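You operate a simulated robot arm through the tools that you are given. There is no shell and no other tool.

You run a simulated robot arm. Do the job below in one go: nothing can be reset, and whatever is moved stays where it is left.

TASK
Lock off the drive, then top up the chain bath to its yellow line from the oil jug.
Fine: stand the jug back where it was and shut the chain guard; the lock-off switch stays off. Set down upright: oil jug. Where these are worked on the way, their far stop is far enough and under half their travel is too little: chain guard.

It is judged by the outcome, as a careful person would: the job done as asked, and still so three seconds after it is handed in. It fails if anything else is knocked over, pushed out of place, dropped, spilled or broken.

THE ROBOT
A 7-joint arm with a two-finger parallel gripper, fixed in place. Base frame: the origin is on the floor under the middle of its stand, x ahead of it, y to its left, z up. Units: m, degrees, N and s.
With the tool pointing down near the work surface it reaches from about 0.14 to 0.66 m from the base axis. Its first joint turns from -66.0 to 66.0 degrees. Payload 2.4 kg.
Tool frame: the origin (TCP) lies between the finger pads and is the grasp point; the fingertips stand 0.03 m ahead of it; z points along the fingers, y is the line along which they close. The gripper opens to 0.094 m. The fingers are 0.028 m wide and 0.01 m thick; the gripper's body (0.05 by 0.096 m) begins 0.055 m behind the TCP.
Orientation is that of the tool frame in the base frame, as [roll, pitch, yaw] about the fixed x, y, z axes, in that order (R = Rz(yaw) Ry(pitch) Rx(roll)). With the fingers straight down and closing along the base's y, the tool's x points along the base's -x, its y along +y and its z along -z.

THE INTERFACE
- The arm moves only by the tool move_arm. Its argument "motion" is a list of rows, each a list of 7 numbers: the shift along the base's x, y, z in units of 100 mm (1.0 is 100 mm), then the turn, a rotation vector about the base's x, y, z in units of 60 degrees (1.0 is 60 degrees), then the opening, from 0 (shut) to 1 (fully open). In form: [[x, y, z, rx, ry, rz, jaw], ...]. A call has 1 to 20 rows; each row is the pose to reach, as a shift and turn from the pose commanded when the call began. A call with a number of a shift or a turn outside -1 to 1 is refused whole. Each row takes 0.2 s and may step no farther than 0.05 m and 8.6 degrees from the row before; otherwise, or with a gripper value out of range, the whole call is refused. A pose out of reach is approached as far as the arm can. The call stops where the force on the tool passes 90 N (or 10 N more than at its start, if that is more) or the arm is blocked; 0.2 s more then pass. Each finger travels about 0.153 m/s and halts on what it meets, pressing with about 41 N; the grip force reading is that of the motor and also rises with nothing between the fingers. The clock runs only during rows and for 0.2 s after the last one: add rows that repeat a pose to give the fingers time. It gives the time, the measured TCP pose, the force on the tool (base axes), the opening and the grip force at its end, in the units of the frame above (readings bear some noise), with the torque about the TCP (base axes, N m) and any sound that the robot's microphone picked up.
- Cameras (640 x 400 px; columns grow to the right, rows downward): "scene" is fixed at [0.0206, 0.4636, 1.4367]; the picture's right is [-0.89, -0.46, 0.00], its down [-0.29, 0.56, -0.78] and it looks along [0.35, -0.69, -0.63] (base axes); focal length 319 px, centre (320, 200). "wrist" rides on the gripper at [0.076, 0.014, -0.103] in the tool frame; the picture's right is [-0.18, 0.98, 0.00], its down [-0.75, -0.14, -0.64] and it looks along [-0.63, -0.12, 0.77] (tool axes); focal length 243 px, centre (320, 200). There is no depth. A picture from a camera that has moved, and an enlarged one, comes with that camera's place and axes in the base frame and with its lens.
- get_image(camera): a new picture of that camera. No time passes.
- inspect(camera, box): a new picture of the part [left, top, right, bottom] of that camera's present view, enlarged. No time passes.
- hand_in(): hands the job in; it is judged then, once.

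Places have to be worked out from the pictures, the camera data and where the tool is seen. Open the gripper and draw the arm clear of the work before you hand the job in, unless the task says otherwise.

The tools are called after "Call:" by a JSON object that holds its "method" and its "body". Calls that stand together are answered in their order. move_arm: Moves the arm, as the interface text tells. Its arguments: {"type":"object","properties":{"motion":{"type":"array","items":{"type":"array","items":{"type":"number"}}}},"required":["motion"]} The other tools are called the same way: get_image (camera) takes a picture; inspect (camera, box) takes an enlarged picture of a part of a camera's view; hand_in () hands the job in.

At the start:

```text
t: 0.0
position: [0.3281, -0.2488, 1.0669]
ee_rot: [180.0, 0.0, 179.9]
force: [0.6, 0.3, -0.3]
moment: [-0.01, 0.0, 0.02]
finger_gap: 0.0938
finger_force: 0.0
```

scene: 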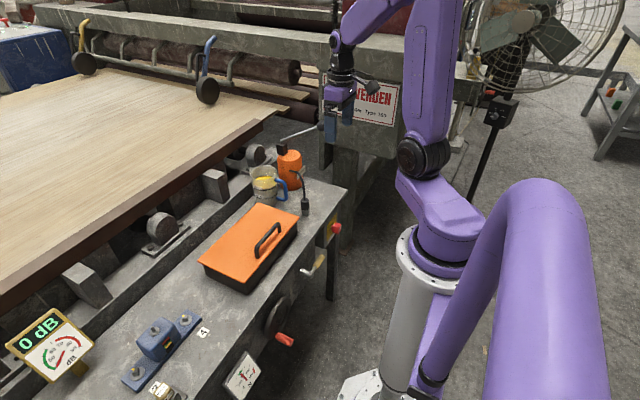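
wrist: 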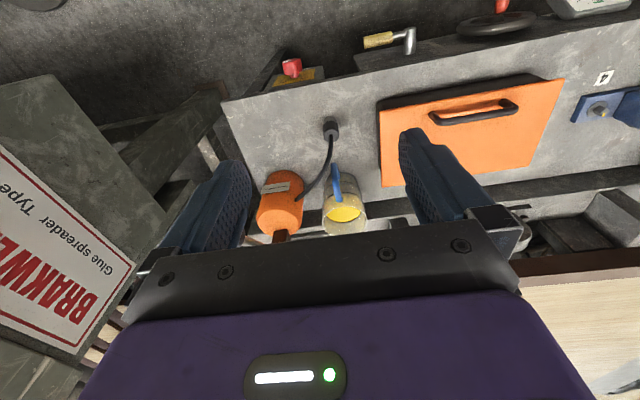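

I'll start by enlarging the workbench in both cameras to identify the switch, jug, chain guard and bath.

Call:
{"method": "inspect", "body": {"camera": "scene", "box": [180, 120, 360, 300]}}

Call:
{"method": "inspect", "body": {"camera": "scene", "box": [100, 240, 340, 400]}}

Call:
{"method": "inspect", "body": {"camera": "wrist", "box": [220, 0, 640, 250]}}

Call:
{"method": "inspect", "body": {"camera": "wrist", "box": [230, 40, 430, 240]}}

```text
2.22 times, centred on (270, 210) of scene
camera zoom: at [0.0206, 0.4636, 1.4367], right [-0.89, -0.46, 0.0], down [-0.29, 0.56, -0.78], along [0.35, -0.69, -0.63], focal length 708 px, centre (431, 178)
```

zoom: 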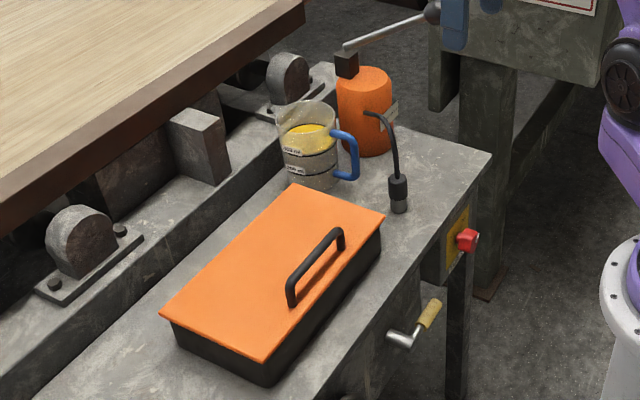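

```text
2.50 times, centred on (220, 320) of scene
camera zoom: at [0.0206, 0.4636, 1.4367], right [-0.89, -0.46, 0.0], down [-0.29, 0.56, -0.78], along [0.35, -0.69, -0.63], focal length 797 px, centre (570, -100)
```

zoom: 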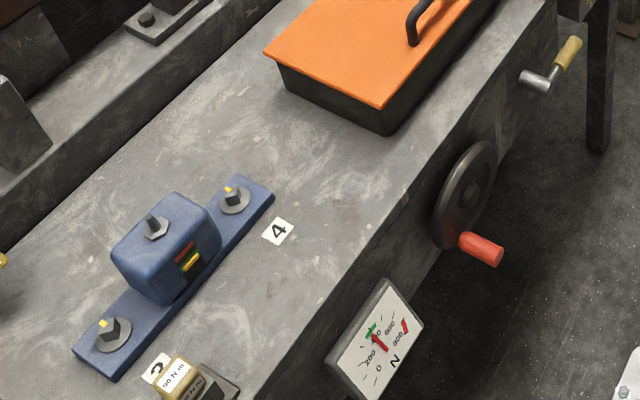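

```text
1.52 times, centred on (430, 125) of wrist
camera zoom: at [0.252, -0.2348, 1.1695], right [0.18, 0.98, 0.0], down [0.75, -0.14, 0.64], along [0.63, -0.12, -0.77], focal length 370 px, centre (152, 314)
```

zoom: 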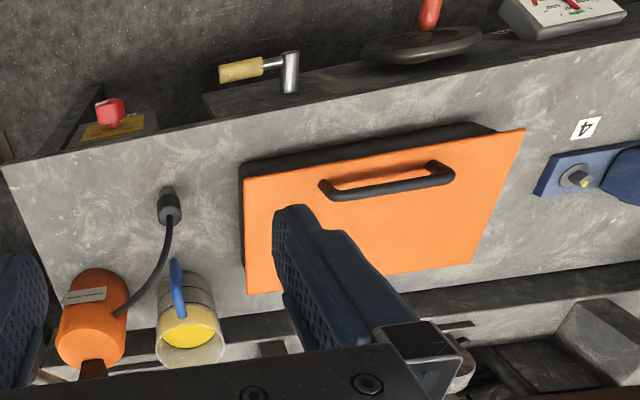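

```text
2.00 times, centred on (330, 140) of wrist
camera zoom: at [0.252, -0.2348, 1.1695], right [0.18, 0.98, 0.0], down [0.75, -0.14, 0.64], along [0.63, -0.12, -0.77], focal length 485 px, centre (300, 320)
```

zoom: 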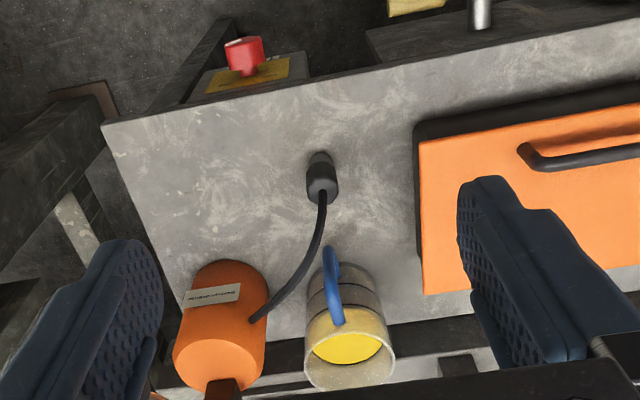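

The red rotary knob on the yellow plate (bench front, roughly [0.34, -0.31, 0.64]) looks like the lock-off switch. The clear jug with the blue handle sits at about [0.585, -0.25], and the orange lid is the guard, on a bench top at about z = 0.71. I'll move back and down toward the switch for a closer view.

Call:
{"method": "move_arm", "body": {"motion": [[-0.25, -0.08, -0.25, 0, 0, 0, 1], [-0.5, -0.15, -0.5, 0, 0, 0, 1], [-0.75, -0.23, -0.75, 0, 0, 0, 1], [-1.0, -0.3, -1.0, 0, 0, 0, 1]]}}

Call:
{"method": "get_image", "body": {"camera": "wrist"}}

Call:
{"method": "get_image", "body": {"camera": "scene"}}

```text
t: 1.0
position: [0.2273, -0.2792, 0.9667]
ee_rot: [-179.8, 0.0, -179.9]
force: [-0.9, -0.2, -0.1]
moment: [-0.02, 0.03, 0.01]
finger_gap: 0.0937
finger_force: 0.1
```

```text
taken
camera wrist: at [0.1524, -0.2654, 1.0697], right [0.18, 0.98, 0.0], down [0.75, -0.14, 0.64], along [0.63, -0.12, -0.77], focal length 243 px, centre (320, 200)
```

wrist: 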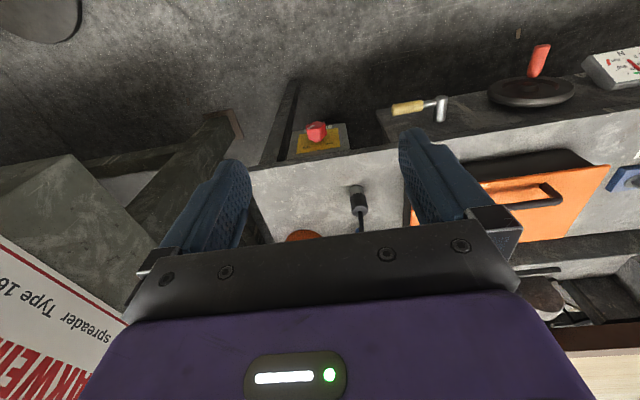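

```text
taken
```

scene: 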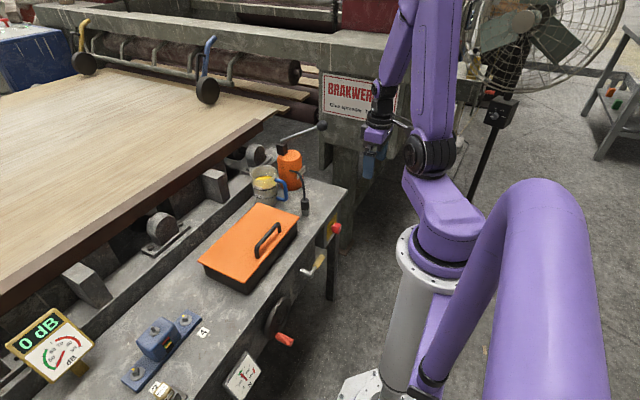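

Knob estimated near [0.35, -0.31, 0.615], facing the robot. I'll zoom on it from this view before going closer.

Call:
{"method": "inspect", "body": {"camera": "wrist", "box": [270, 90, 380, 160]}}

Call:
{"method": "inspect", "body": {"camera": "scene", "box": [300, 190, 370, 260]}}

Call:
{"method": "inspect", "body": {"camera": "scene", "box": [240, 140, 330, 220]}}

Call:
{"method": "inspect", "body": {"camera": "scene", "box": [190, 190, 310, 300]}}

```text
5.71 times, centred on (325, 125) of wrist
camera zoom: at [0.1524, -0.2654, 1.0697], right [0.18, 0.98, 0.0], down [0.75, -0.14, 0.64], along [0.63, -0.12, -0.77], focal length 1386 px, centre (291, 629)
```

zoom: 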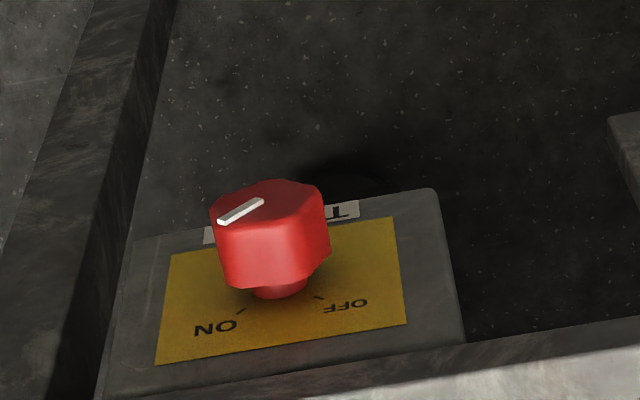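

```text
5.71 times, centred on (335, 225) of scene
camera zoom: at [0.0206, 0.4636, 1.4367], right [-0.89, -0.46, 0.0], down [-0.29, 0.56, -0.78], along [0.35, -0.69, -0.63], focal length 1822 px, centre (234, 57)
```

zoom: 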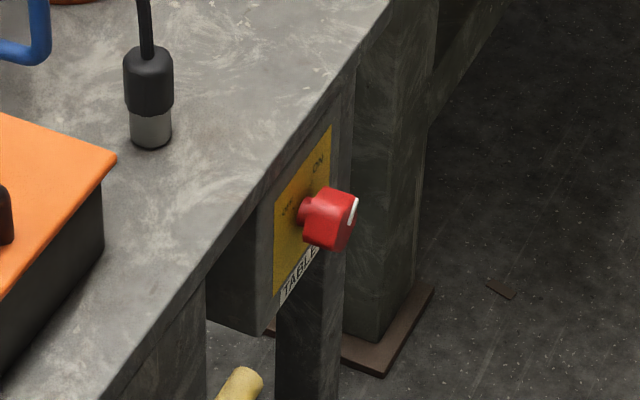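

```text
5.00 times, centred on (285, 180) of scene
camera zoom: at [0.0206, 0.4636, 1.4367], right [-0.89, -0.46, 0.0], down [-0.29, 0.56, -0.78], along [0.35, -0.69, -0.63], focal length 1594 px, centre (495, 300)
```

zoom: 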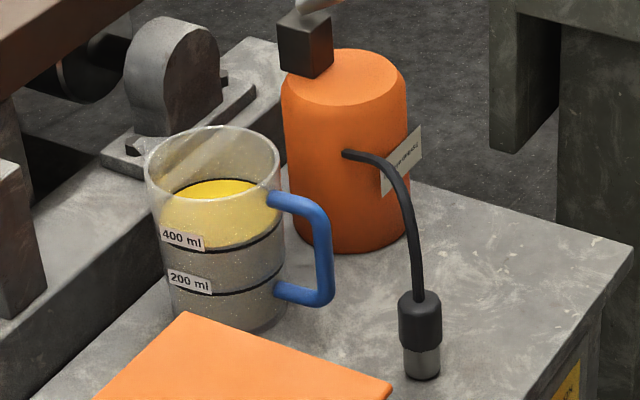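

```text
3.64 times, centred on (250, 245) of scene
camera zoom: at [0.0206, 0.4636, 1.4367], right [-0.89, -0.46, 0.0], down [-0.29, 0.56, -0.78], along [0.35, -0.69, -0.63], focal length 1159 px, centre (574, 36)
```

zoom: 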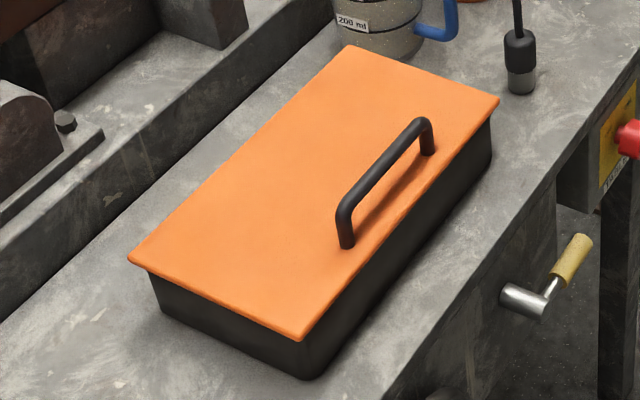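

The plate under this knob reads "TABLE …", with ON/OFF positions, so I must check whether it's really the drive's lock-off. I'll zoom on other candidates in the scene.

Call:
{"method": "inspect", "body": {"camera": "scene", "box": [310, 205, 350, 250]}}

Call:
{"method": "inspect", "body": {"camera": "scene", "box": [250, 240, 350, 310]}}

Call:
{"method": "inspect", "body": {"camera": "scene", "box": [440, 60, 640, 180]}}

Call:
{"method": "inspect", "body": {"camera": "scene", "box": [0, 290, 280, 400]}}

Call:
{"method": "inspect", "body": {"camera": "scene", "box": [0, 0, 340, 130]}}

Call:
{"method": "inspect", "body": {"camera": "wrist", "box": [370, 30, 640, 200]}}

```text
8.89 times, centred on (330, 228) of scene
camera zoom: at [0.0206, 0.4636, 1.4367], right [-0.89, -0.46, 0.0], down [-0.29, 0.56, -0.78], along [0.35, -0.69, -0.63], focal length 2834 px, centre (231, -44)
```

zoom: 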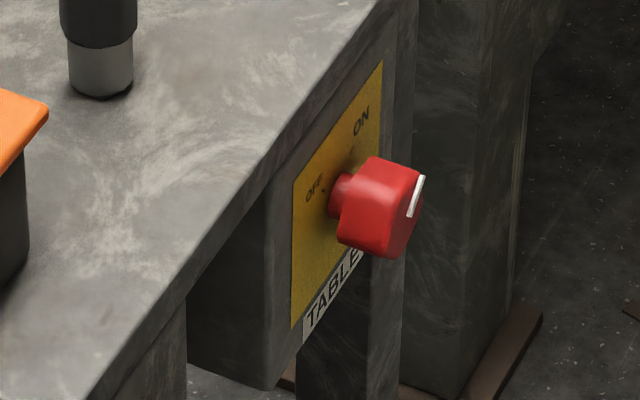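

```text
5.71 times, centred on (300, 275) of scene
camera zoom: at [0.0206, 0.4636, 1.4367], right [-0.89, -0.46, 0.0], down [-0.29, 0.56, -0.78], along [0.35, -0.69, -0.63], focal length 1822 px, centre (434, -229)
```

zoom: 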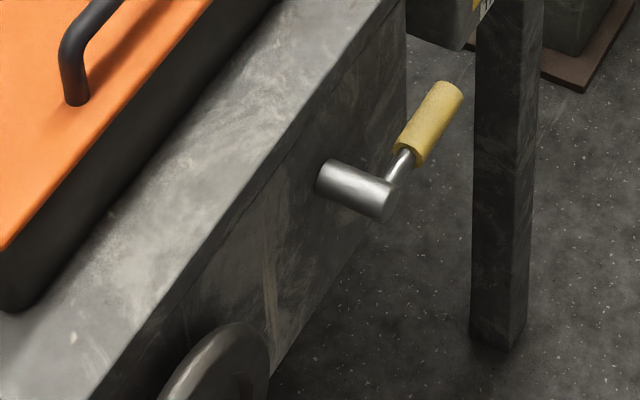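

```text
3.20 times, centred on (540, 120) of scene
camera zoom: at [0.0206, 0.4636, 1.4367], right [-0.89, -0.46, 0.0], down [-0.29, 0.56, -0.78], along [0.35, -0.69, -0.63], focal length 1020 px, centre (-384, 456)
```

zoom: 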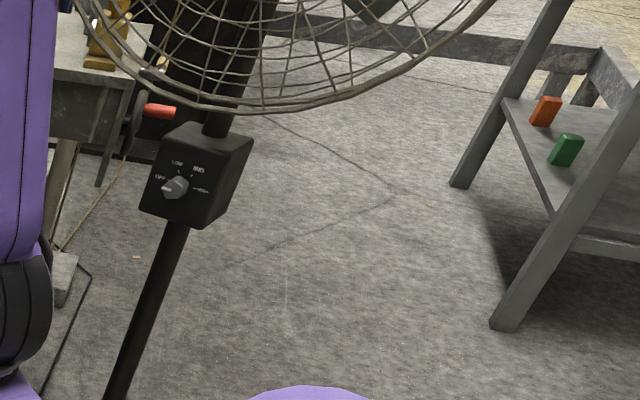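

```text
2.29 times, centred on (140, 345) of scene
camera zoom: at [0.0206, 0.4636, 1.4367], right [-0.89, -0.46, 0.0], down [-0.29, 0.56, -0.78], along [0.35, -0.69, -0.63], focal length 729 px, centre (731, -131)
```

zoom: 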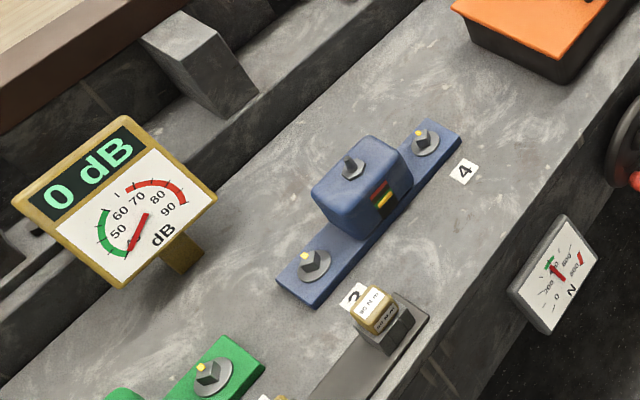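

```text
1.88 times, centred on (170, 65) of scene
camera zoom: at [0.0206, 0.4636, 1.4367], right [-0.89, -0.46, 0.0], down [-0.29, 0.56, -0.78], along [0.35, -0.69, -0.63], focal length 600 px, centre (602, 454)
```

zoom: 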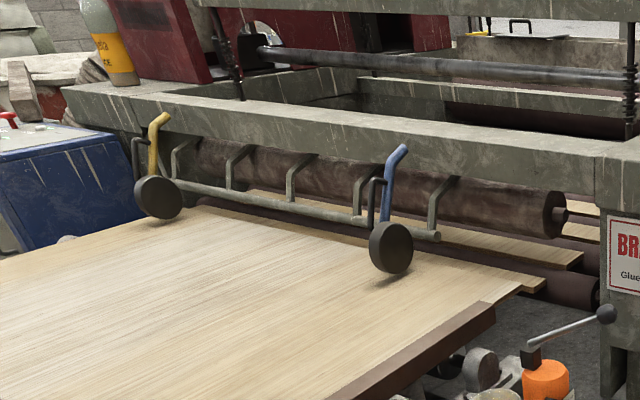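

```text
2.35 times, centred on (505, 115) of wrist
camera zoom: at [0.1524, -0.2654, 1.0697], right [0.18, 0.98, 0.0], down [0.75, -0.14, 0.64], along [0.63, -0.12, -0.77], focal length 571 px, centre (-115, 400)
```

zoom: 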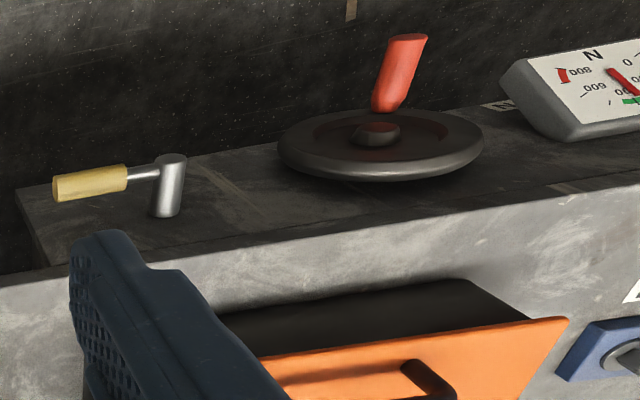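

The only ON/OFF isolator within reach is the red knob (white pointer now at ON, upper right as seen from the robot; OFF upper left, 90° counter-clockwise). I'll tilt the tool toward the bench front to get a straight-on view and prepare the approach.

Call:
{"method": "move_arm", "body": {"motion": [[0, -0.04, -0.13, 0, -0.13, 0, 1], [0, -0.08, -0.26, 0, -0.26, 0, 1], [0, -0.12, -0.39, 0, -0.39, 0, 1], [0, -0.16, -0.52, 0, -0.52, 0, 1], [0, -0.2, -0.65, 0, -0.65, 0, 1], [0, -0.24, -0.78, 0, -0.78, 0, 1], [0, -0.28, -0.9, 0, -0.9, 0, 1], [0, -0.3, -1.0, 0, -1.0, 0, 1]]}}

Call:
{"method": "get_image", "body": {"camera": "wrist"}}

Call:
{"method": "get_image", "body": {"camera": "scene"}}

```text
t: 2.8
position: [0.2386, -0.3054, 0.8667]
ee_rot: [-179.7, 60.1, -178.1]
force: [-9.0, -0.9, 0.1]
moment: [-0.03, -0.33, -0.01]
finger_gap: 0.0941
finger_force: 0.1
out of reach, approached as far as the arm can: row 2, 3
```

```text
taken
camera wrist: at [0.1104, -0.296, 0.8522], right [0.06, 0.99, 0.16], down [-0.18, -0.14, 0.97], along [0.98, -0.09, 0.17], focal length 243 px, centre (320, 200)
```

wrist: 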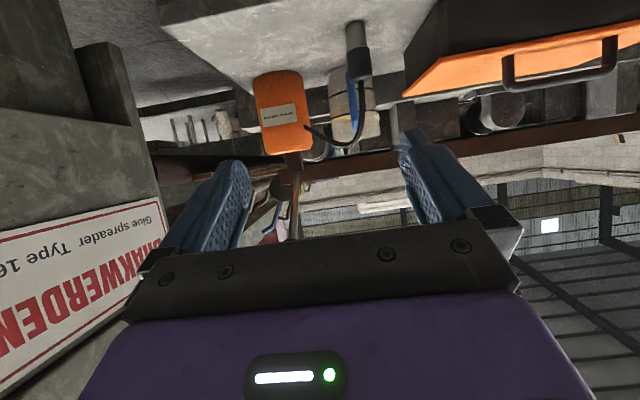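

```text
taken
```

scene: 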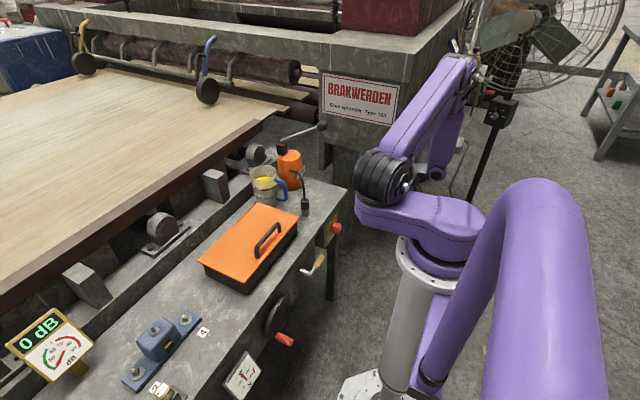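

The arm reconfigured and the reading is about 1 cm off the command with a small residual force; I'll hold still to see whether it settles.

Call:
{"method": "move_arm", "body": {"motion": [[0, 0, 0, 0, 0, 0, 1], [0, 0, 0, 0, 0, 0, 1], [0, 0, 0, 0, 0, 0, 1]]}}

Call:
{"method": "inspect", "body": {"camera": "scene", "box": [320, 40, 520, 300]}}

```text
t: 3.6
position: [0.2283, -0.3081, 0.8674]
ee_rot: [180.0, 60.0, 179.9]
force: [0.2, -0.3, 0.3]
moment: [0.0, 0.02, -0.03]
finger_gap: 0.0941
finger_force: 0.0
```

```text
1.54 times, centred on (420, 170) of scene
camera zoom: at [0.0206, 0.4636, 1.4367], right [-0.89, -0.46, 0.0], down [-0.29, 0.56, -0.78], along [0.35, -0.69, -0.63], focal length 490 px, centre (166, 246)
```

zoom: 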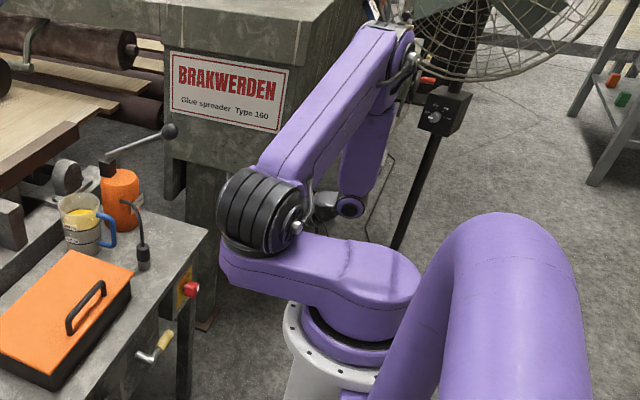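

Settled at [0.228, -0.308, 0.867], tool 30° below horizontal. I'll bring the tool to horizontal (pointing +x) while lowering toward the knob's height, staying well in front of the bench.

Call:
{"method": "move_arm", "body": {"motion": [[0, 0, -0.2, 0, -0.1, 0, 1], [0, 0, -0.4, 0, -0.2, 0, 1], [0, 0, -0.6, 0, -0.3, 0, 1], [0, 0, -0.8, 0, -0.4, 0, 1], [0, 0, -1.0, 0, -0.5, 0, 1], [0, 0, -1.0, 0, -0.5, 0, 1], [0, 0, -1.0, 0, -0.5, 0, 1]]}}

Call:
{"method": "get_image", "body": {"camera": "wrist"}}

Call:
{"method": "get_image", "body": {"camera": "scene"}}

```text
t: 5.2
position: [0.2277, -0.3083, 0.7662]
ee_rot: [-38.0, 90.0, -38.1]
force: [-0.3, 0.2, -0.3]
moment: [-0.02, 0.03, -0.01]
finger_gap: 0.094
finger_force: 0.1
```

```text
taken
camera wrist: at [0.1258, -0.2946, 0.6905], right [0.0, 0.98, 0.18], down [-0.64, -0.14, 0.75], along [0.77, -0.12, 0.63], focal length 243 px, centre (320, 200)
```

wrist: 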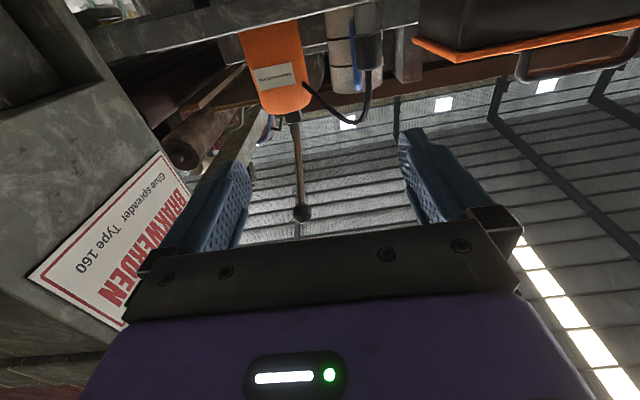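

```text
taken
```

scene: 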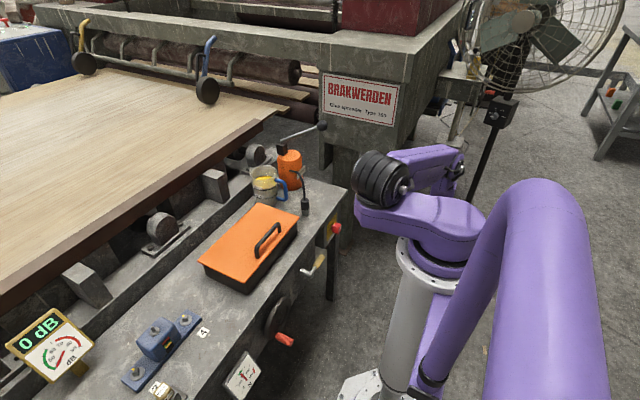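

Tool is now horizontal with no contact. I'll lower to the knob's height (z ≈ 0.617), still at x = 0.228, and look again.

Call:
{"method": "move_arm", "body": {"motion": [[0, -0.01, -0.3, 0, 0, 0, 1], [0, -0.02, -0.6, 0, 0, 0, 1], [0, -0.04, -1.0, 0, 0, 0, 1]]}}

Call:
{"method": "move_arm", "body": {"motion": [[0, 0, -0.25, 0, 0, 0, 1], [0, 0, -0.49, 0, 0, 0, 1], [0, 0, -0.49, 0, 0, 0, 1]]}}

Call:
{"method": "get_image", "body": {"camera": "wrist"}}

Call:
{"method": "get_image", "body": {"camera": "scene"}}

```text
t: 6.0
position: [0.2282, -0.311, 0.6956]
ee_rot: [-176.8, 89.9, -176.8]
force: [0.5, -0.3, 0.2]
moment: [0.01, 0.0, -0.05]
finger_gap: 0.094
finger_force: 0.0
out of reach, approached as far as the arm can: row 3
```

```text
t: 6.8
position: [0.2278, -0.3111, 0.6963]
ee_rot: [177.2, 89.9, 177.1]
force: [-0.4, -0.5, 0.3]
moment: [0.02, 0.0, 0.01]
finger_gap: 0.0942
finger_force: 0.1
out of reach, approached as far as the arm can: row 1, 2, 3
```

```text
taken
camera wrist: at [0.1257, -0.2971, 0.6214], right [0.0, 0.98, 0.18], down [-0.64, -0.14, 0.75], along [0.77, -0.12, 0.63], focal length 243 px, centre (320, 200)
```

wrist: 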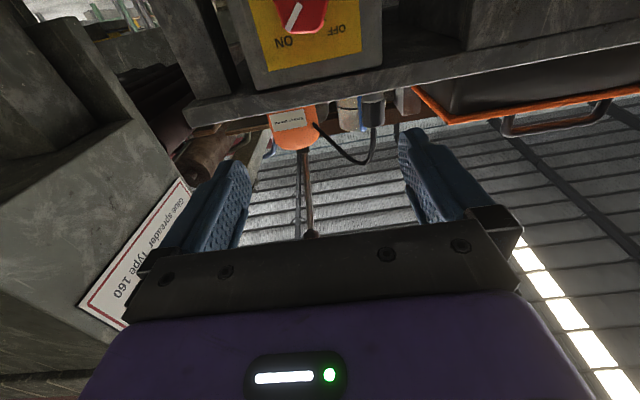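

```text
taken
```

scene: 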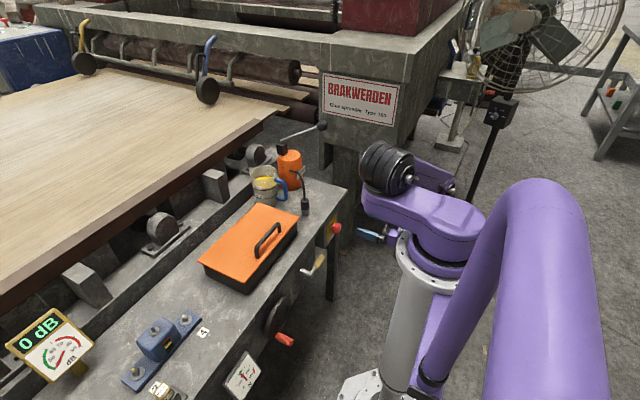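

With the tool horizontal at x = 0.228 the arm bottoms out at z ≈ 0.696, probably because the wrist is too close to the base. The view shows the knob at about [0.335, -0.317, 0.628], with ON/OFF printed above it. I'll move 5 cm forward, where the reach should be better, and see which height it settles at.

Call:
{"method": "move_arm", "body": {"motion": [[0.15, 0, 0, 0, 0, 0, 1], [0.3, 0, 0, 0, 0, 0, 1], [0.45, -0.02, 0, 0, 0, 0, 1], [0.45, -0.02, 0, 0, 0, 0, 1], [0.45, -0.02, 0, 0, 0, 0, 1]]}}

Call:
{"method": "get_image", "body": {"camera": "wrist"}}

```text
t: 8.0
position: [0.2739, -0.3142, 0.6969]
ee_rot: [-117.5, 90.0, -117.5]
force: [-0.4, 0.0, 0.4]
moment: [0.01, -0.02, 0.0]
finger_gap: 0.0943
finger_force: 0.1
```

```text
taken
camera wrist: at [0.1716, -0.2994, 0.6213], right [0.0, 0.98, 0.18], down [-0.64, -0.14, 0.75], along [0.77, -0.12, 0.63], focal length 243 px, centre (320, 200)
```

wrist: 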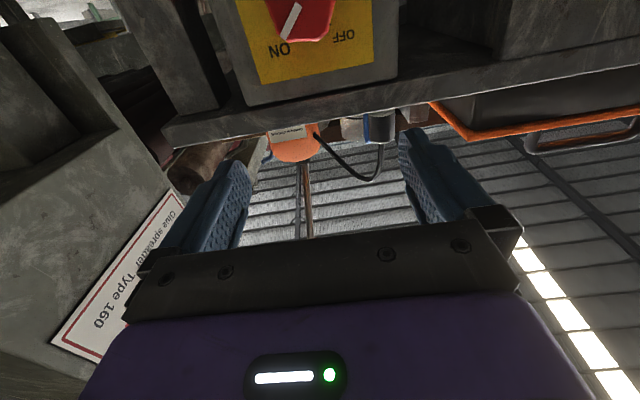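

Commands are clipped to the reached pose, and z stayed at 0.697. I'll now try lowering 7 cm at x = 0.274; the fingertips at x ≈ 0.304 should still be in front of the knob.

Call:
{"method": "move_arm", "body": {"motion": [[0, 0, -0.2, 0, 0, 0, 1], [0, 0, -0.4, 0, 0, 0, 1], [0, 0, -0.6, 0, 0, 0, 1], [0, 0, -0.7, 0, 0, 0, 1], [0, 0, -0.7, 0, 0, 0, 1]]}}

Call:
{"method": "get_image", "body": {"camera": "wrist"}}

Call:
{"method": "get_image", "body": {"camera": "scene"}}

```text
t: 9.2
position: [0.2743, -0.3131, 0.6955]
ee_rot: [-98.7, 89.9, -98.7]
force: [0.5, 0.1, -0.2]
moment: [0.0, -0.01, -0.01]
finger_gap: 0.0942
finger_force: 0.0
out of reach, approached as far as the arm can: row 1, 2, 3, 4, 5
```

```text
taken
camera wrist: at [0.1715, -0.2994, 0.6213], right [0.0, 0.98, 0.18], down [-0.64, -0.14, 0.75], along [0.77, -0.12, 0.63], focal length 243 px, centre (320, 200)
```

wrist: 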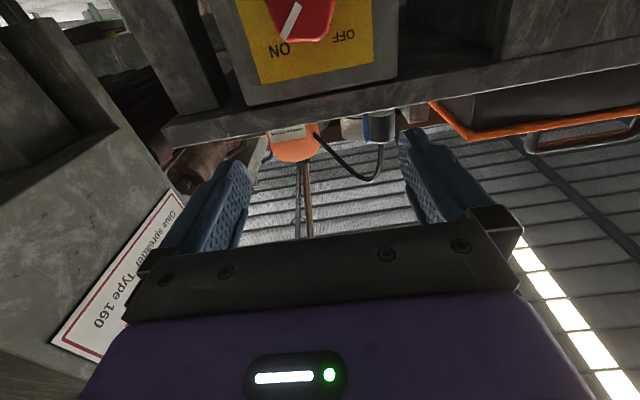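

```text
taken
```

scene: 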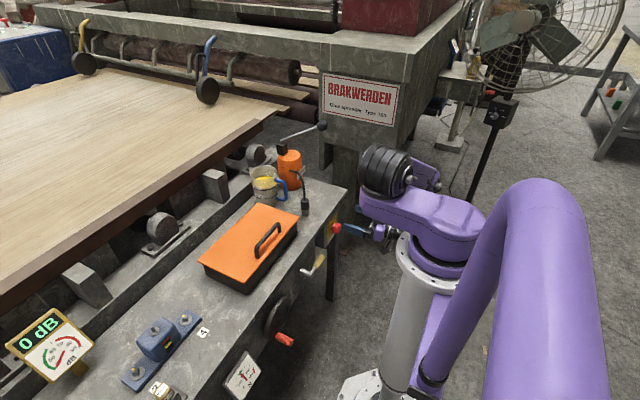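

Height is limited with a horizontal tool, so I'll need a downward-tilted tool for the knob. First I'll zoom on the knob from here to learn its shape and pointer.

Call:
{"method": "inspect", "body": {"camera": "wrist", "box": [220, 0, 420, 120]}}

```text
3.20 times, centred on (320, 60) of wrist
camera zoom: at [0.1715, -0.2994, 0.6213], right [0.0, 0.98, 0.18], down [-0.64, -0.14, 0.75], along [0.77, -0.12, 0.63], focal length 776 px, centre (320, 648)
```

zoom: 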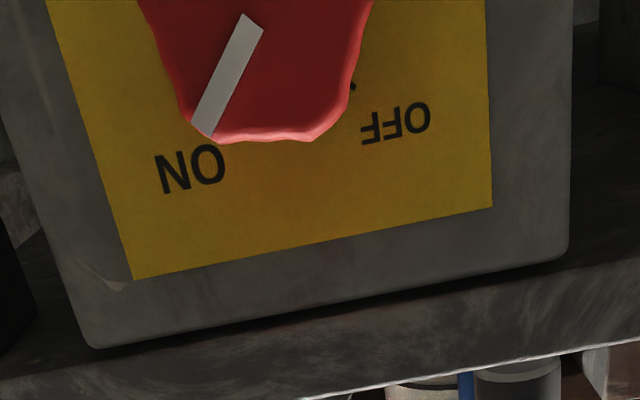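

Triangulating: the knob axis is at y ≈ -0.310, z ≈ 0.620, its face at x ≈ 0.336 and the plate at x ≈ 0.367; ON and OFF lie at ±45° above the axis. I'll tilt the tool to 45° down and lower it in front of the knob with the fingers straddling it.

Call:
{"method": "move_arm", "body": {"motion": [[-0.02, 0.01, 0, 0, 0.125, 0, 1], [-0.03, 0.02, 0, 0, 0.25, 0, 1], [-0.04, 0.03, -0.1, 0, 0.375, 0, 1], [-0.04, 0.03, -0.2, 0, 0.5, 0, 1], [-0.04, 0.03, -0.3, 0, 0.625, 0, 1], [-0.04, 0.03, -0.45, 0, 0.75, 0, 1], [-0.04, 0.03, -0.6, 0, 0.75, 0, 1], [-0.04, 0.03, -0.6, 0, 0.75, 0, 1], [-0.04, 0.03, -0.6, 0, 0.75, 0, 1]]}}

Call:
{"method": "get_image", "body": {"camera": "wrist"}}

Call:
{"method": "get_image", "body": {"camera": "scene"}}

```text
t: 11.2
position: [0.2702, -0.3133, 0.6366]
ee_rot: [180.0, 44.9, -179.9]
force: [0.4, -0.3, 0.2]
moment: [0.0, -0.01, -0.02]
finger_gap: 0.0939
finger_force: 0.0
```

```text
taken
camera wrist: at [0.1448, -0.2985, 0.6559], right [0.13, 0.98, 0.13], down [0.08, -0.14, 0.99], along [0.99, -0.12, -0.1], focal length 243 px, centre (320, 200)
```

wrist: 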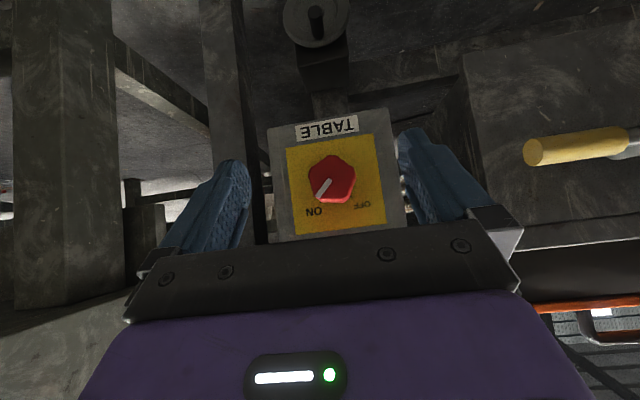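

```text
taken
```

scene: 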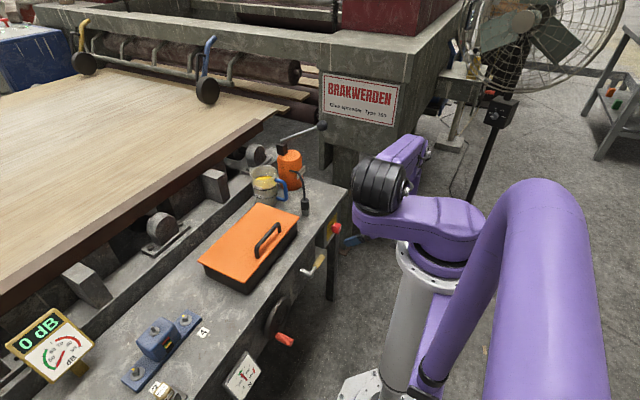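

Clear frontal view: the plate is labelled "TABLE", and there is another disc-like thing beyond/below it at the top of the picture. I'll zoom on both before deciding.

Call:
{"method": "inspect", "body": {"camera": "wrist", "box": [260, 0, 400, 100]}}

Call:
{"method": "inspect", "body": {"camera": "wrist", "box": [255, 100, 415, 250]}}

Call:
{"method": "inspect", "body": {"camera": "wrist", "box": [420, 0, 640, 200]}}

Call:
{"method": "inspect", "body": {"camera": "wrist", "box": [0, 0, 260, 200]}}

```text
4.00 times, centred on (330, 50) of wrist
camera zoom: at [0.1448, -0.2985, 0.6559], right [0.13, 0.98, 0.13], down [0.08, -0.14, 0.99], along [0.99, -0.12, -0.1], focal length 970 px, centre (280, 800)
```

zoom: 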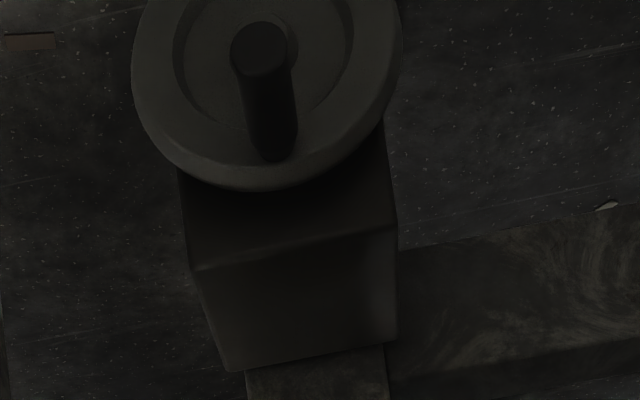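

```text
2.67 times, centred on (335, 175) of wrist
camera zoom: at [0.1448, -0.2985, 0.6559], right [0.13, 0.98, 0.13], down [0.08, -0.14, 0.99], along [0.99, -0.12, -0.1], focal length 647 px, centre (280, 267)
```

zoom: 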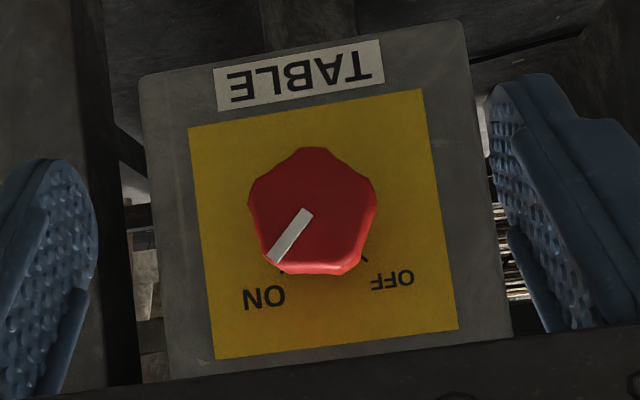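

```text
2.00 times, centred on (530, 100) of wrist
camera zoom: at [0.1448, -0.2985, 0.6559], right [0.13, 0.98, 0.13], down [0.08, -0.14, 0.99], along [0.99, -0.12, -0.1], focal length 485 px, centre (-100, 400)
```

zoom: 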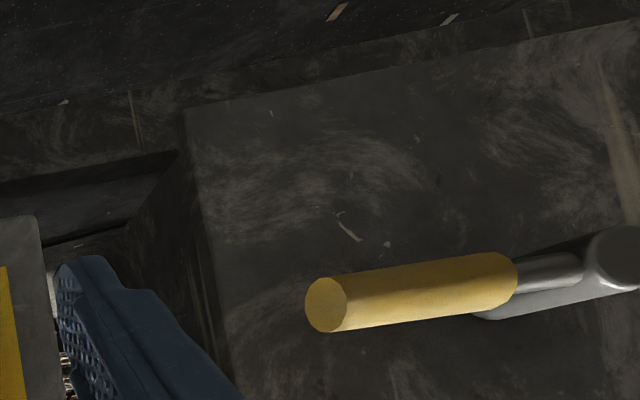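

```text
2.00 times, centred on (130, 100) of wrist
camera zoom: at [0.1448, -0.2985, 0.6559], right [0.13, 0.98, 0.13], down [0.08, -0.14, 0.99], along [0.99, -0.12, -0.1], focal length 485 px, centre (700, 400)
```

zoom: 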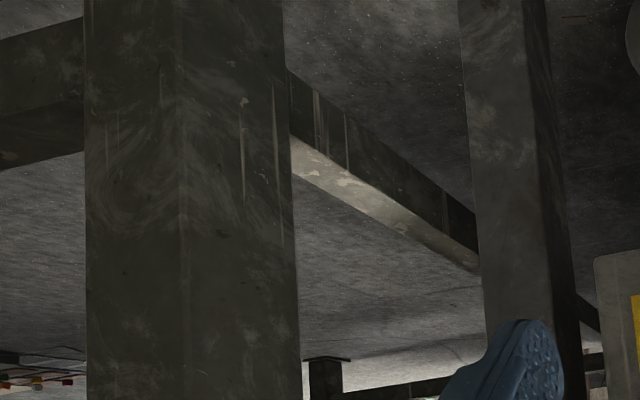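

The plate reads "TABLE" and the knob is five-lobed with the pointer at ON. Before turning anything I want to be sure there is no other lock-off switch (e.g. one marked for the drive) elsewhere on the bench, so I'll retreat upward and survey the +y side.

Call:
{"method": "move_arm", "body": {"motion": [[-0.1, 0, 0.3, 0, 0, 0, 1], [-0.15, 0, 0.65, 0, 0.1, 0, 1], [-0.15, 0.05, 1.0, 0, 0.2, 0, 1], [0, 0.1, 1.0, 0, 0.33, 0, 1], [0.1, 0.15, 1.0, 0, 0.46, 0, 1], [0.15, 0.2, 1.0, 0, 0.6, 0, 1], [0.2, 0.3, 1.0, 0, 0.75, 0, 1], [0.2, 0.3, 1.0, 0, 0.75, 0, 1]]}}

Call:
{"method": "move_arm", "body": {"motion": [[0.0, 0.25, 0.3, 0, 0, 0, 1], [0.0, 0.5, 0.6, 0, 0, 0, 1], [0.0, 0.75, 0.85, 0, 0, 0, 1], [0.0, 1.0, 1.0, 0, 0, 0, 1], [0.0, 1.0, 1.0, 0, 0, 0, 1]]}}

Call:
{"method": "move_arm", "body": {"motion": [[0.0, 0.3, 0.3, 0, 0, 0, 1], [0.0, 0.6, 0.6, 0, 0, 0, 1], [0.0, 0.9, 0.9, 0, 0, 0, 1], [0.0, 1.0, 1.0, 0, 0, 0, 1], [0.0, 1.0, 1.0, 0, 0, 0, 1]]}}

Call:
{"method": "get_image", "body": {"camera": "wrist"}}

Call:
{"method": "get_image", "body": {"camera": "scene"}}

```text
refused: row 7 steps farther than a row can; nothing moved
```

```text
t: 12.4
position: [0.2846, -0.2342, 0.7396]
ee_rot: [179.5, 44.9, 179.8]
force: [0.5, 0.4, 0.5]
moment: [0.01, -0.02, 0.01]
finger_gap: 0.0942
finger_force: 0.1
out of reach, approached as far as the arm can: row 3, 4, 5
```

```text
t: 13.6
position: [0.3136, -0.1685, 0.8573]
ee_rot: [179.5, 44.8, 179.7]
force: [-0.5, -0.4, -0.4]
moment: [-0.02, 0.01, 0.0]
finger_gap: 0.0942
finger_force: 0.0
out of reach, approached as far as the arm can: row 1, 2, 3, 4, 5
```

```text
taken
camera wrist: at [0.188, -0.1545, 0.8761], right [0.13, 0.98, 0.14], down [0.08, -0.15, 0.99], along [0.99, -0.12, -0.1], focal length 243 px, centre (320, 200)
```

wrist: 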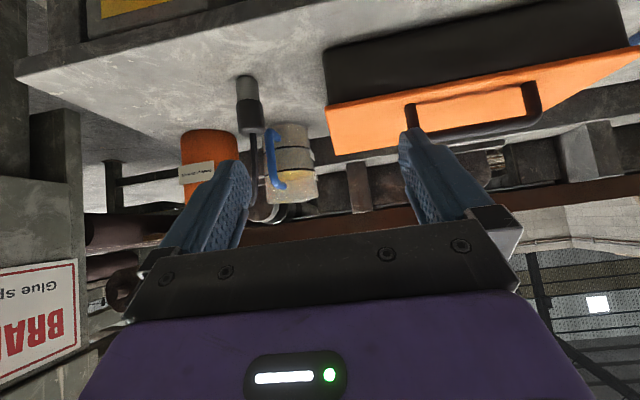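

```text
taken
```

scene: 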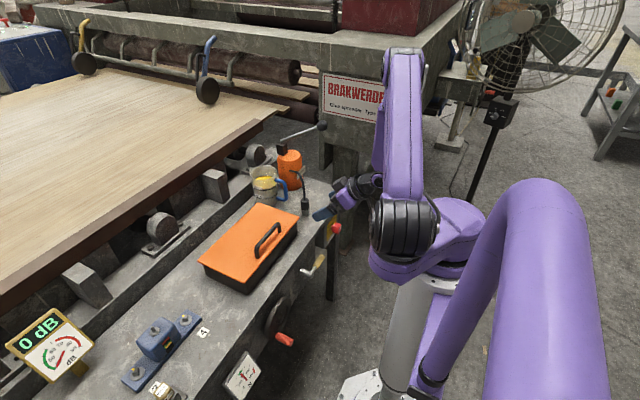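

The first of those calls was refused (rotation step too big) and the others moved with the tool still tilted; nothing was touched (TCP [0.314, -0.169, 0.857]). From now on I'll send moves one at a time. Next I'll straighten the tool to point down and shift toward +y to survey.

Call:
{"method": "move_arm", "body": {"motion": [[0, 0.1, 0.15, 0, 0.12, 0, 1], [0.02, 0.25, 0.3, 0, 0.24, 0, 1], [0.05, 0.4, 0.45, 0, 0.36, 0, 1], [0.08, 0.55, 0.6, 0, 0.48, 0, 1], [0.1, 0.7, 0.75, 0, 0.6, 0, 1], [0.1, 0.85, 0.9, 0, 0.7, 0, 1], [0.1, 1.0, 1.0, 0, 0.75, 0, 1], [0.1, 1.0, 1.0, 0, 0.75, 0, 1]]}}

Call:
{"method": "get_image", "body": {"camera": "wrist"}}

```text
t: 15.4
position: [0.3234, -0.068, 0.9572]
ee_rot: [180.0, 0.1, -180.0]
force: [-0.2, 0.0, 0.5]
moment: [-0.03, -0.02, -0.02]
finger_gap: 0.0941
finger_force: 0.0
out of reach, approached as far as the arm can: row 5, 6
```

```text
taken
camera wrist: at [0.2477, -0.0543, 1.0603], right [0.18, 0.98, 0.0], down [0.75, -0.14, 0.64], along [0.63, -0.12, -0.77], focal length 243 px, centre (320, 200)
```

wrist: 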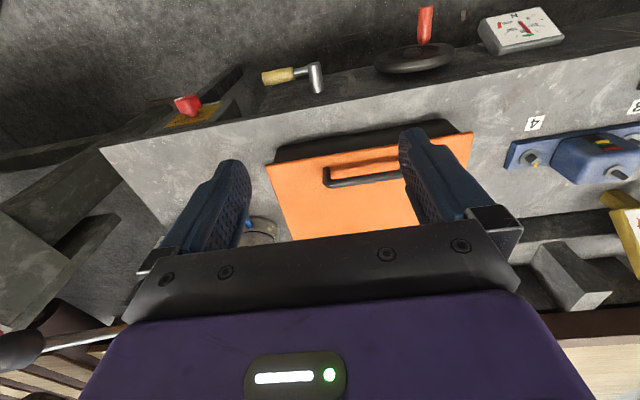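

Good, tool is vertical at [0.323, -0.068, 0.957]. I'll go farther to +y to view the rest of the bench front.

Call:
{"method": "move_arm", "body": {"motion": [[0, 0.3, 0.1, 0, 0, 0, 1], [0, 0.6, 0.2, 0, 0, 0, 1], [0, 1.0, 0.3, 0, 0, 0, 1], [0, 1.0, 0.3, 0, 0, 0, 1]]}}

Call:
{"method": "move_arm", "body": {"motion": [[0, 0.3, 0.1, 0, 0, 0, 1], [0, 0.6, 0.2, 0, 0, 0, 1], [0, 1.0, 0.3, 0, 0, 0, 1], [0, 1.0, 0.3, 0, 0, 0, 1]]}}

Call:
{"method": "get_image", "body": {"camera": "wrist"}}

Call:
{"method": "inspect", "body": {"camera": "wrist", "box": [200, 0, 640, 200]}}

```text
t: 16.4
position: [0.3234, 0.0312, 0.9876]
ee_rot: [-179.9, -0.1, -180.0]
force: [-0.9, -0.4, -0.6]
moment: [-0.01, -0.01, 0.01]
finger_gap: 0.0939
finger_force: 0.0
```

```text
t: 17.4
position: [0.325, 0.1318, 1.0173]
ee_rot: [-179.9, -0.1, -180.0]
force: [-0.6, -0.4, 0.0]
moment: [0.02, 0.02, -0.02]
finger_gap: 0.0941
finger_force: 0.1
```

```text
taken
camera wrist: at [0.2484, 0.1461, 1.1199], right [0.18, 0.98, 0.0], down [0.75, -0.14, 0.64], along [0.63, -0.12, -0.77], focal length 243 px, centre (320, 200)
```

wrist: 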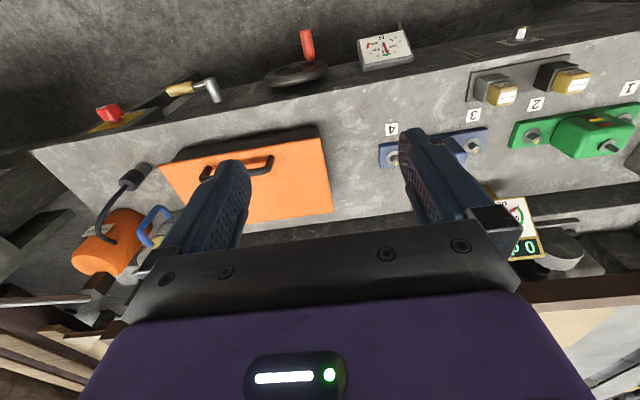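

```text
1.45 times, centred on (420, 100) of wrist
camera zoom: at [0.2484, 0.1461, 1.1199], right [0.18, 0.98, 0.0], down [0.75, -0.14, 0.64], along [0.63, -0.12, -0.77], focal length 353 px, centre (174, 346)
```

zoom: 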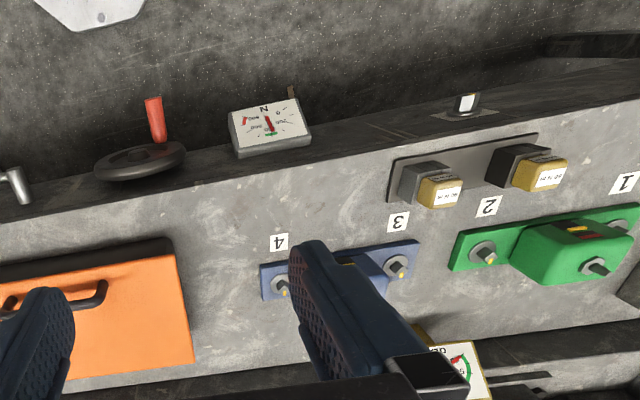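

There's another small device on the bench front at about (521, 33). I'll zoom on it.

Call:
{"method": "inspect", "body": {"camera": "wrist", "box": [480, 0, 580, 70]}}

Call:
{"method": "inspect", "body": {"camera": "wrist", "box": [240, 10, 420, 110]}}

```text
5.71 times, centred on (530, 35) of wrist
camera zoom: at [0.2484, 0.1461, 1.1199], right [0.18, 0.98, 0.0], down [0.75, -0.14, 0.64], along [0.63, -0.12, -0.77], focal length 1386 px, centre (-880, 1143)
```

zoom: 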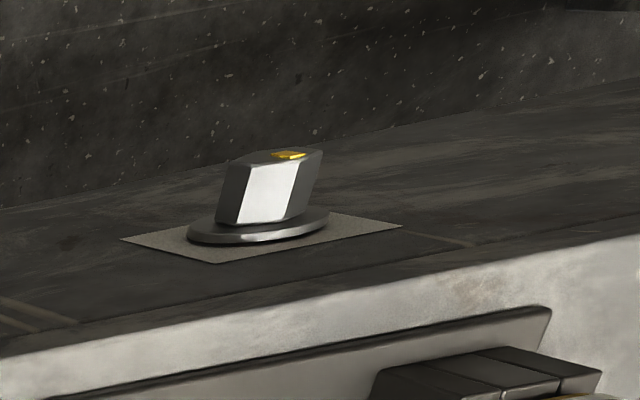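

```text
3.56 times, centred on (330, 60) of wrist
camera zoom: at [0.2484, 0.1461, 1.1199], right [0.18, 0.98, 0.0], down [0.75, -0.14, 0.64], along [0.63, -0.12, -0.77], focal length 863 px, centre (284, 698)
```

zoom: 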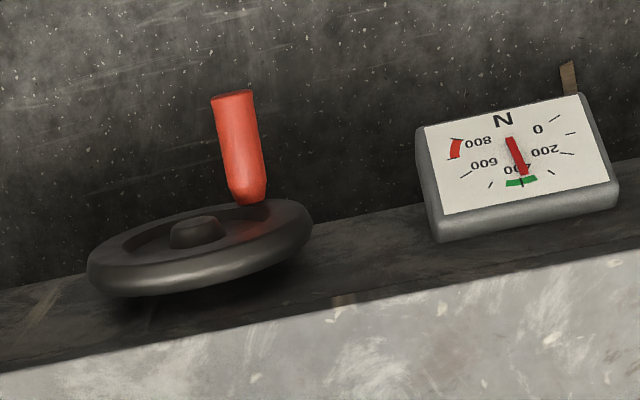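

A bar-shaped selector knob on a plate sits at about [0.35, 0.45, 0.65]; I need a frontal look at it. I'll move toward +y and tilt the camera forward.

Call:
{"method": "move_arm", "body": {"motion": [[-0.1, 0.4, -0.1, 0, 0, 0, 1], [-0.2, 0.8, -0.2, 0, 0, 0, 1], [-0.3, 1.0, -0.4, 0, -0.1, 0, 1], [-0.4, 1.0, -0.6, 0, -0.2, 0, 1], [-0.5, 1.0, -0.8, 0, -0.3, 0, 1], [-0.6, 1.0, -1.0, 0, -0.4, 0, 1], [-0.6, 1.0, -1.0, 0, -0.5, 0, 1], [-0.6, 1.0, -1.0, 0, -0.5, 0, 1]]}}

Call:
{"method": "get_image", "body": {"camera": "wrist"}}

Call:
{"method": "get_image", "body": {"camera": "scene"}}

```text
t: 19.2
position: [0.3107, 0.2419, 0.9065]
ee_rot: [-177.9, 25.1, -179.6]
force: [-0.9, 0.2, 0.5]
moment: [0.0, 0.03, 0.01]
finger_gap: 0.0938
finger_force: 0.0
out of reach, approached as far as the arm can: row 5, 6, 7, 8
```

```text
taken
camera wrist: at [0.1977, 0.2584, 0.9686], right [0.17, 0.98, 0.05], down [0.41, -0.12, 0.91], along [0.9, -0.14, -0.42], focal length 243 px, centre (320, 200)
```

wrist: 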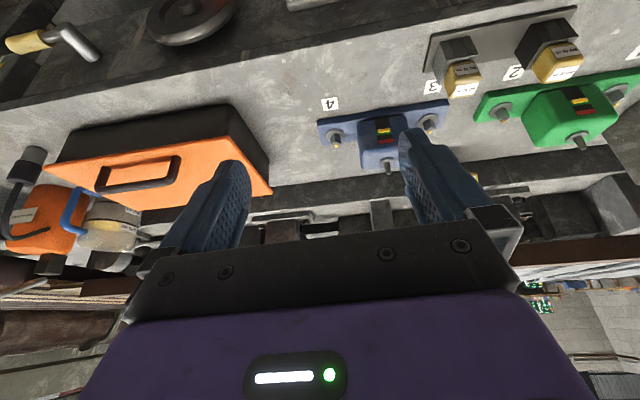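

```text
taken
```

scene: 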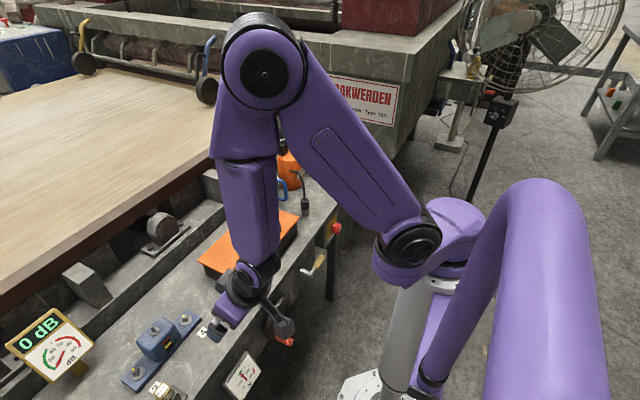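

Reach is limited with tilt here; I'll straighten the tool and shift farther to +y to see the selector from above/front.

Call:
{"method": "move_arm", "body": {"motion": [[-0.1, 0.3, 0.0, 0, 0.1, 0, 1], [-0.2, 0.6, 0.0, 0, 0.2, 0, 1], [-0.3, 0.9, 0.0, 0, 0.3, 0, 1], [-0.4, 1.0, 0.0, 0, 0.4, 0, 1], [-0.4, 1.0, 0.0, 0, 0.42, 0, 1], [-0.4, 1.0, 0.0, 0, 0.42, 0, 1]]}}

Call:
{"method": "get_image", "body": {"camera": "wrist"}}

```text
t: 20.6
position: [0.2701, 0.3431, 0.9072]
ee_rot: [-178.1, -0.2, -179.6]
force: [0.2, 0.0, 0.2]
moment: [-0.02, 0.04, 0.01]
finger_gap: 0.0939
finger_force: 0.0
```

```text
taken
camera wrist: at [0.1942, 0.3596, 1.0105], right [0.18, 0.98, -0.03], down [0.76, -0.12, 0.64], along [0.63, -0.14, -0.76], focal length 243 px, centre (320, 200)
```

wrist: 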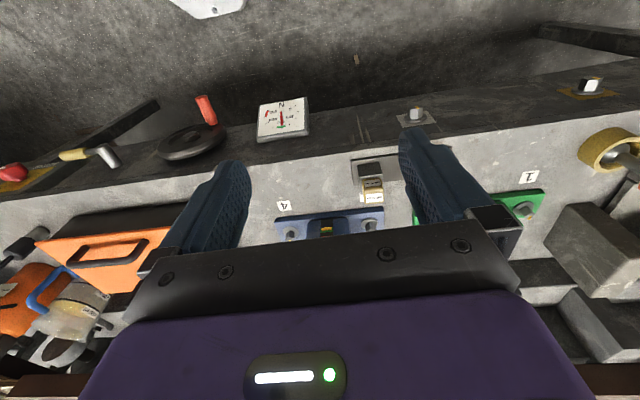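

There are two more fittings on the bench front: one at (416, 115) and another with a yellow plate at (590, 88). I'll zoom on both.

Call:
{"method": "inspect", "body": {"camera": "wrist", "box": [370, 80, 450, 140]}}

Call:
{"method": "inspect", "body": {"camera": "wrist", "box": [540, 50, 640, 120]}}

Call:
{"method": "inspect", "body": {"camera": "wrist", "box": [520, 110, 640, 210]}}

```text
6.67 times, centred on (410, 110) of wrist
camera zoom: at [0.1942, 0.3596, 1.0105], right [0.18, 0.98, -0.03], down [0.76, -0.12, 0.64], along [0.63, -0.14, -0.76], focal length 1618 px, centre (-280, 800)
```

zoom: 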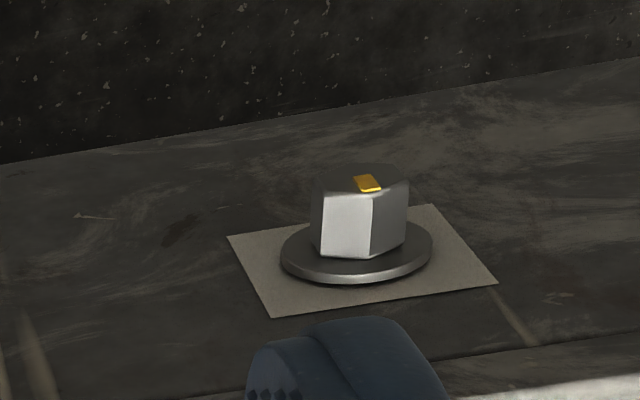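

```text
5.71 times, centred on (590, 85) of wrist
camera zoom: at [0.1942, 0.3596, 1.0105], right [0.18, 0.98, -0.03], down [0.76, -0.12, 0.64], along [0.63, -0.14, -0.76], focal length 1386 px, centre (-1223, 857)
```

zoom: 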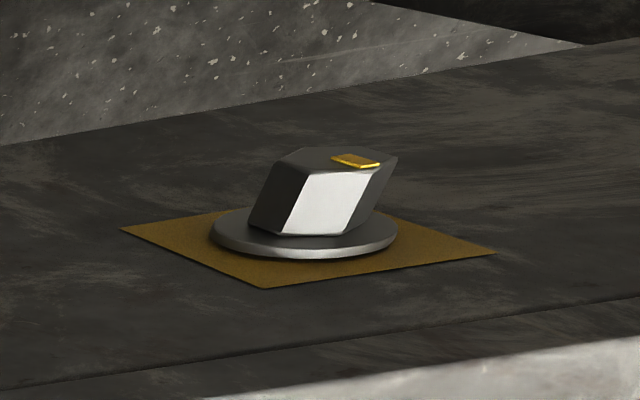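

```text
4.00 times, centred on (580, 160) of wrist
camera zoom: at [0.1942, 0.3596, 1.0105], right [0.18, 0.98, -0.03], down [0.76, -0.12, 0.64], along [0.63, -0.14, -0.76], focal length 970 px, centre (-720, 360)
```

zoom: 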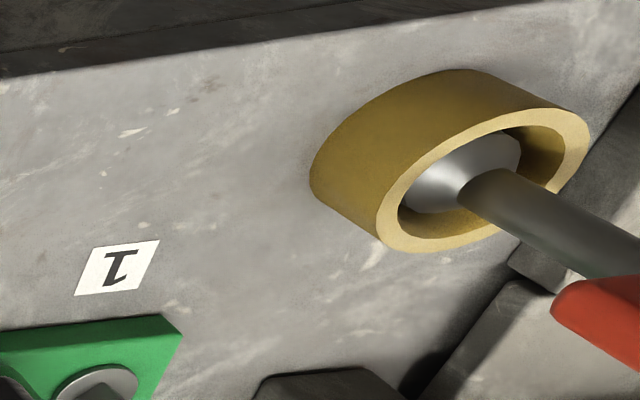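

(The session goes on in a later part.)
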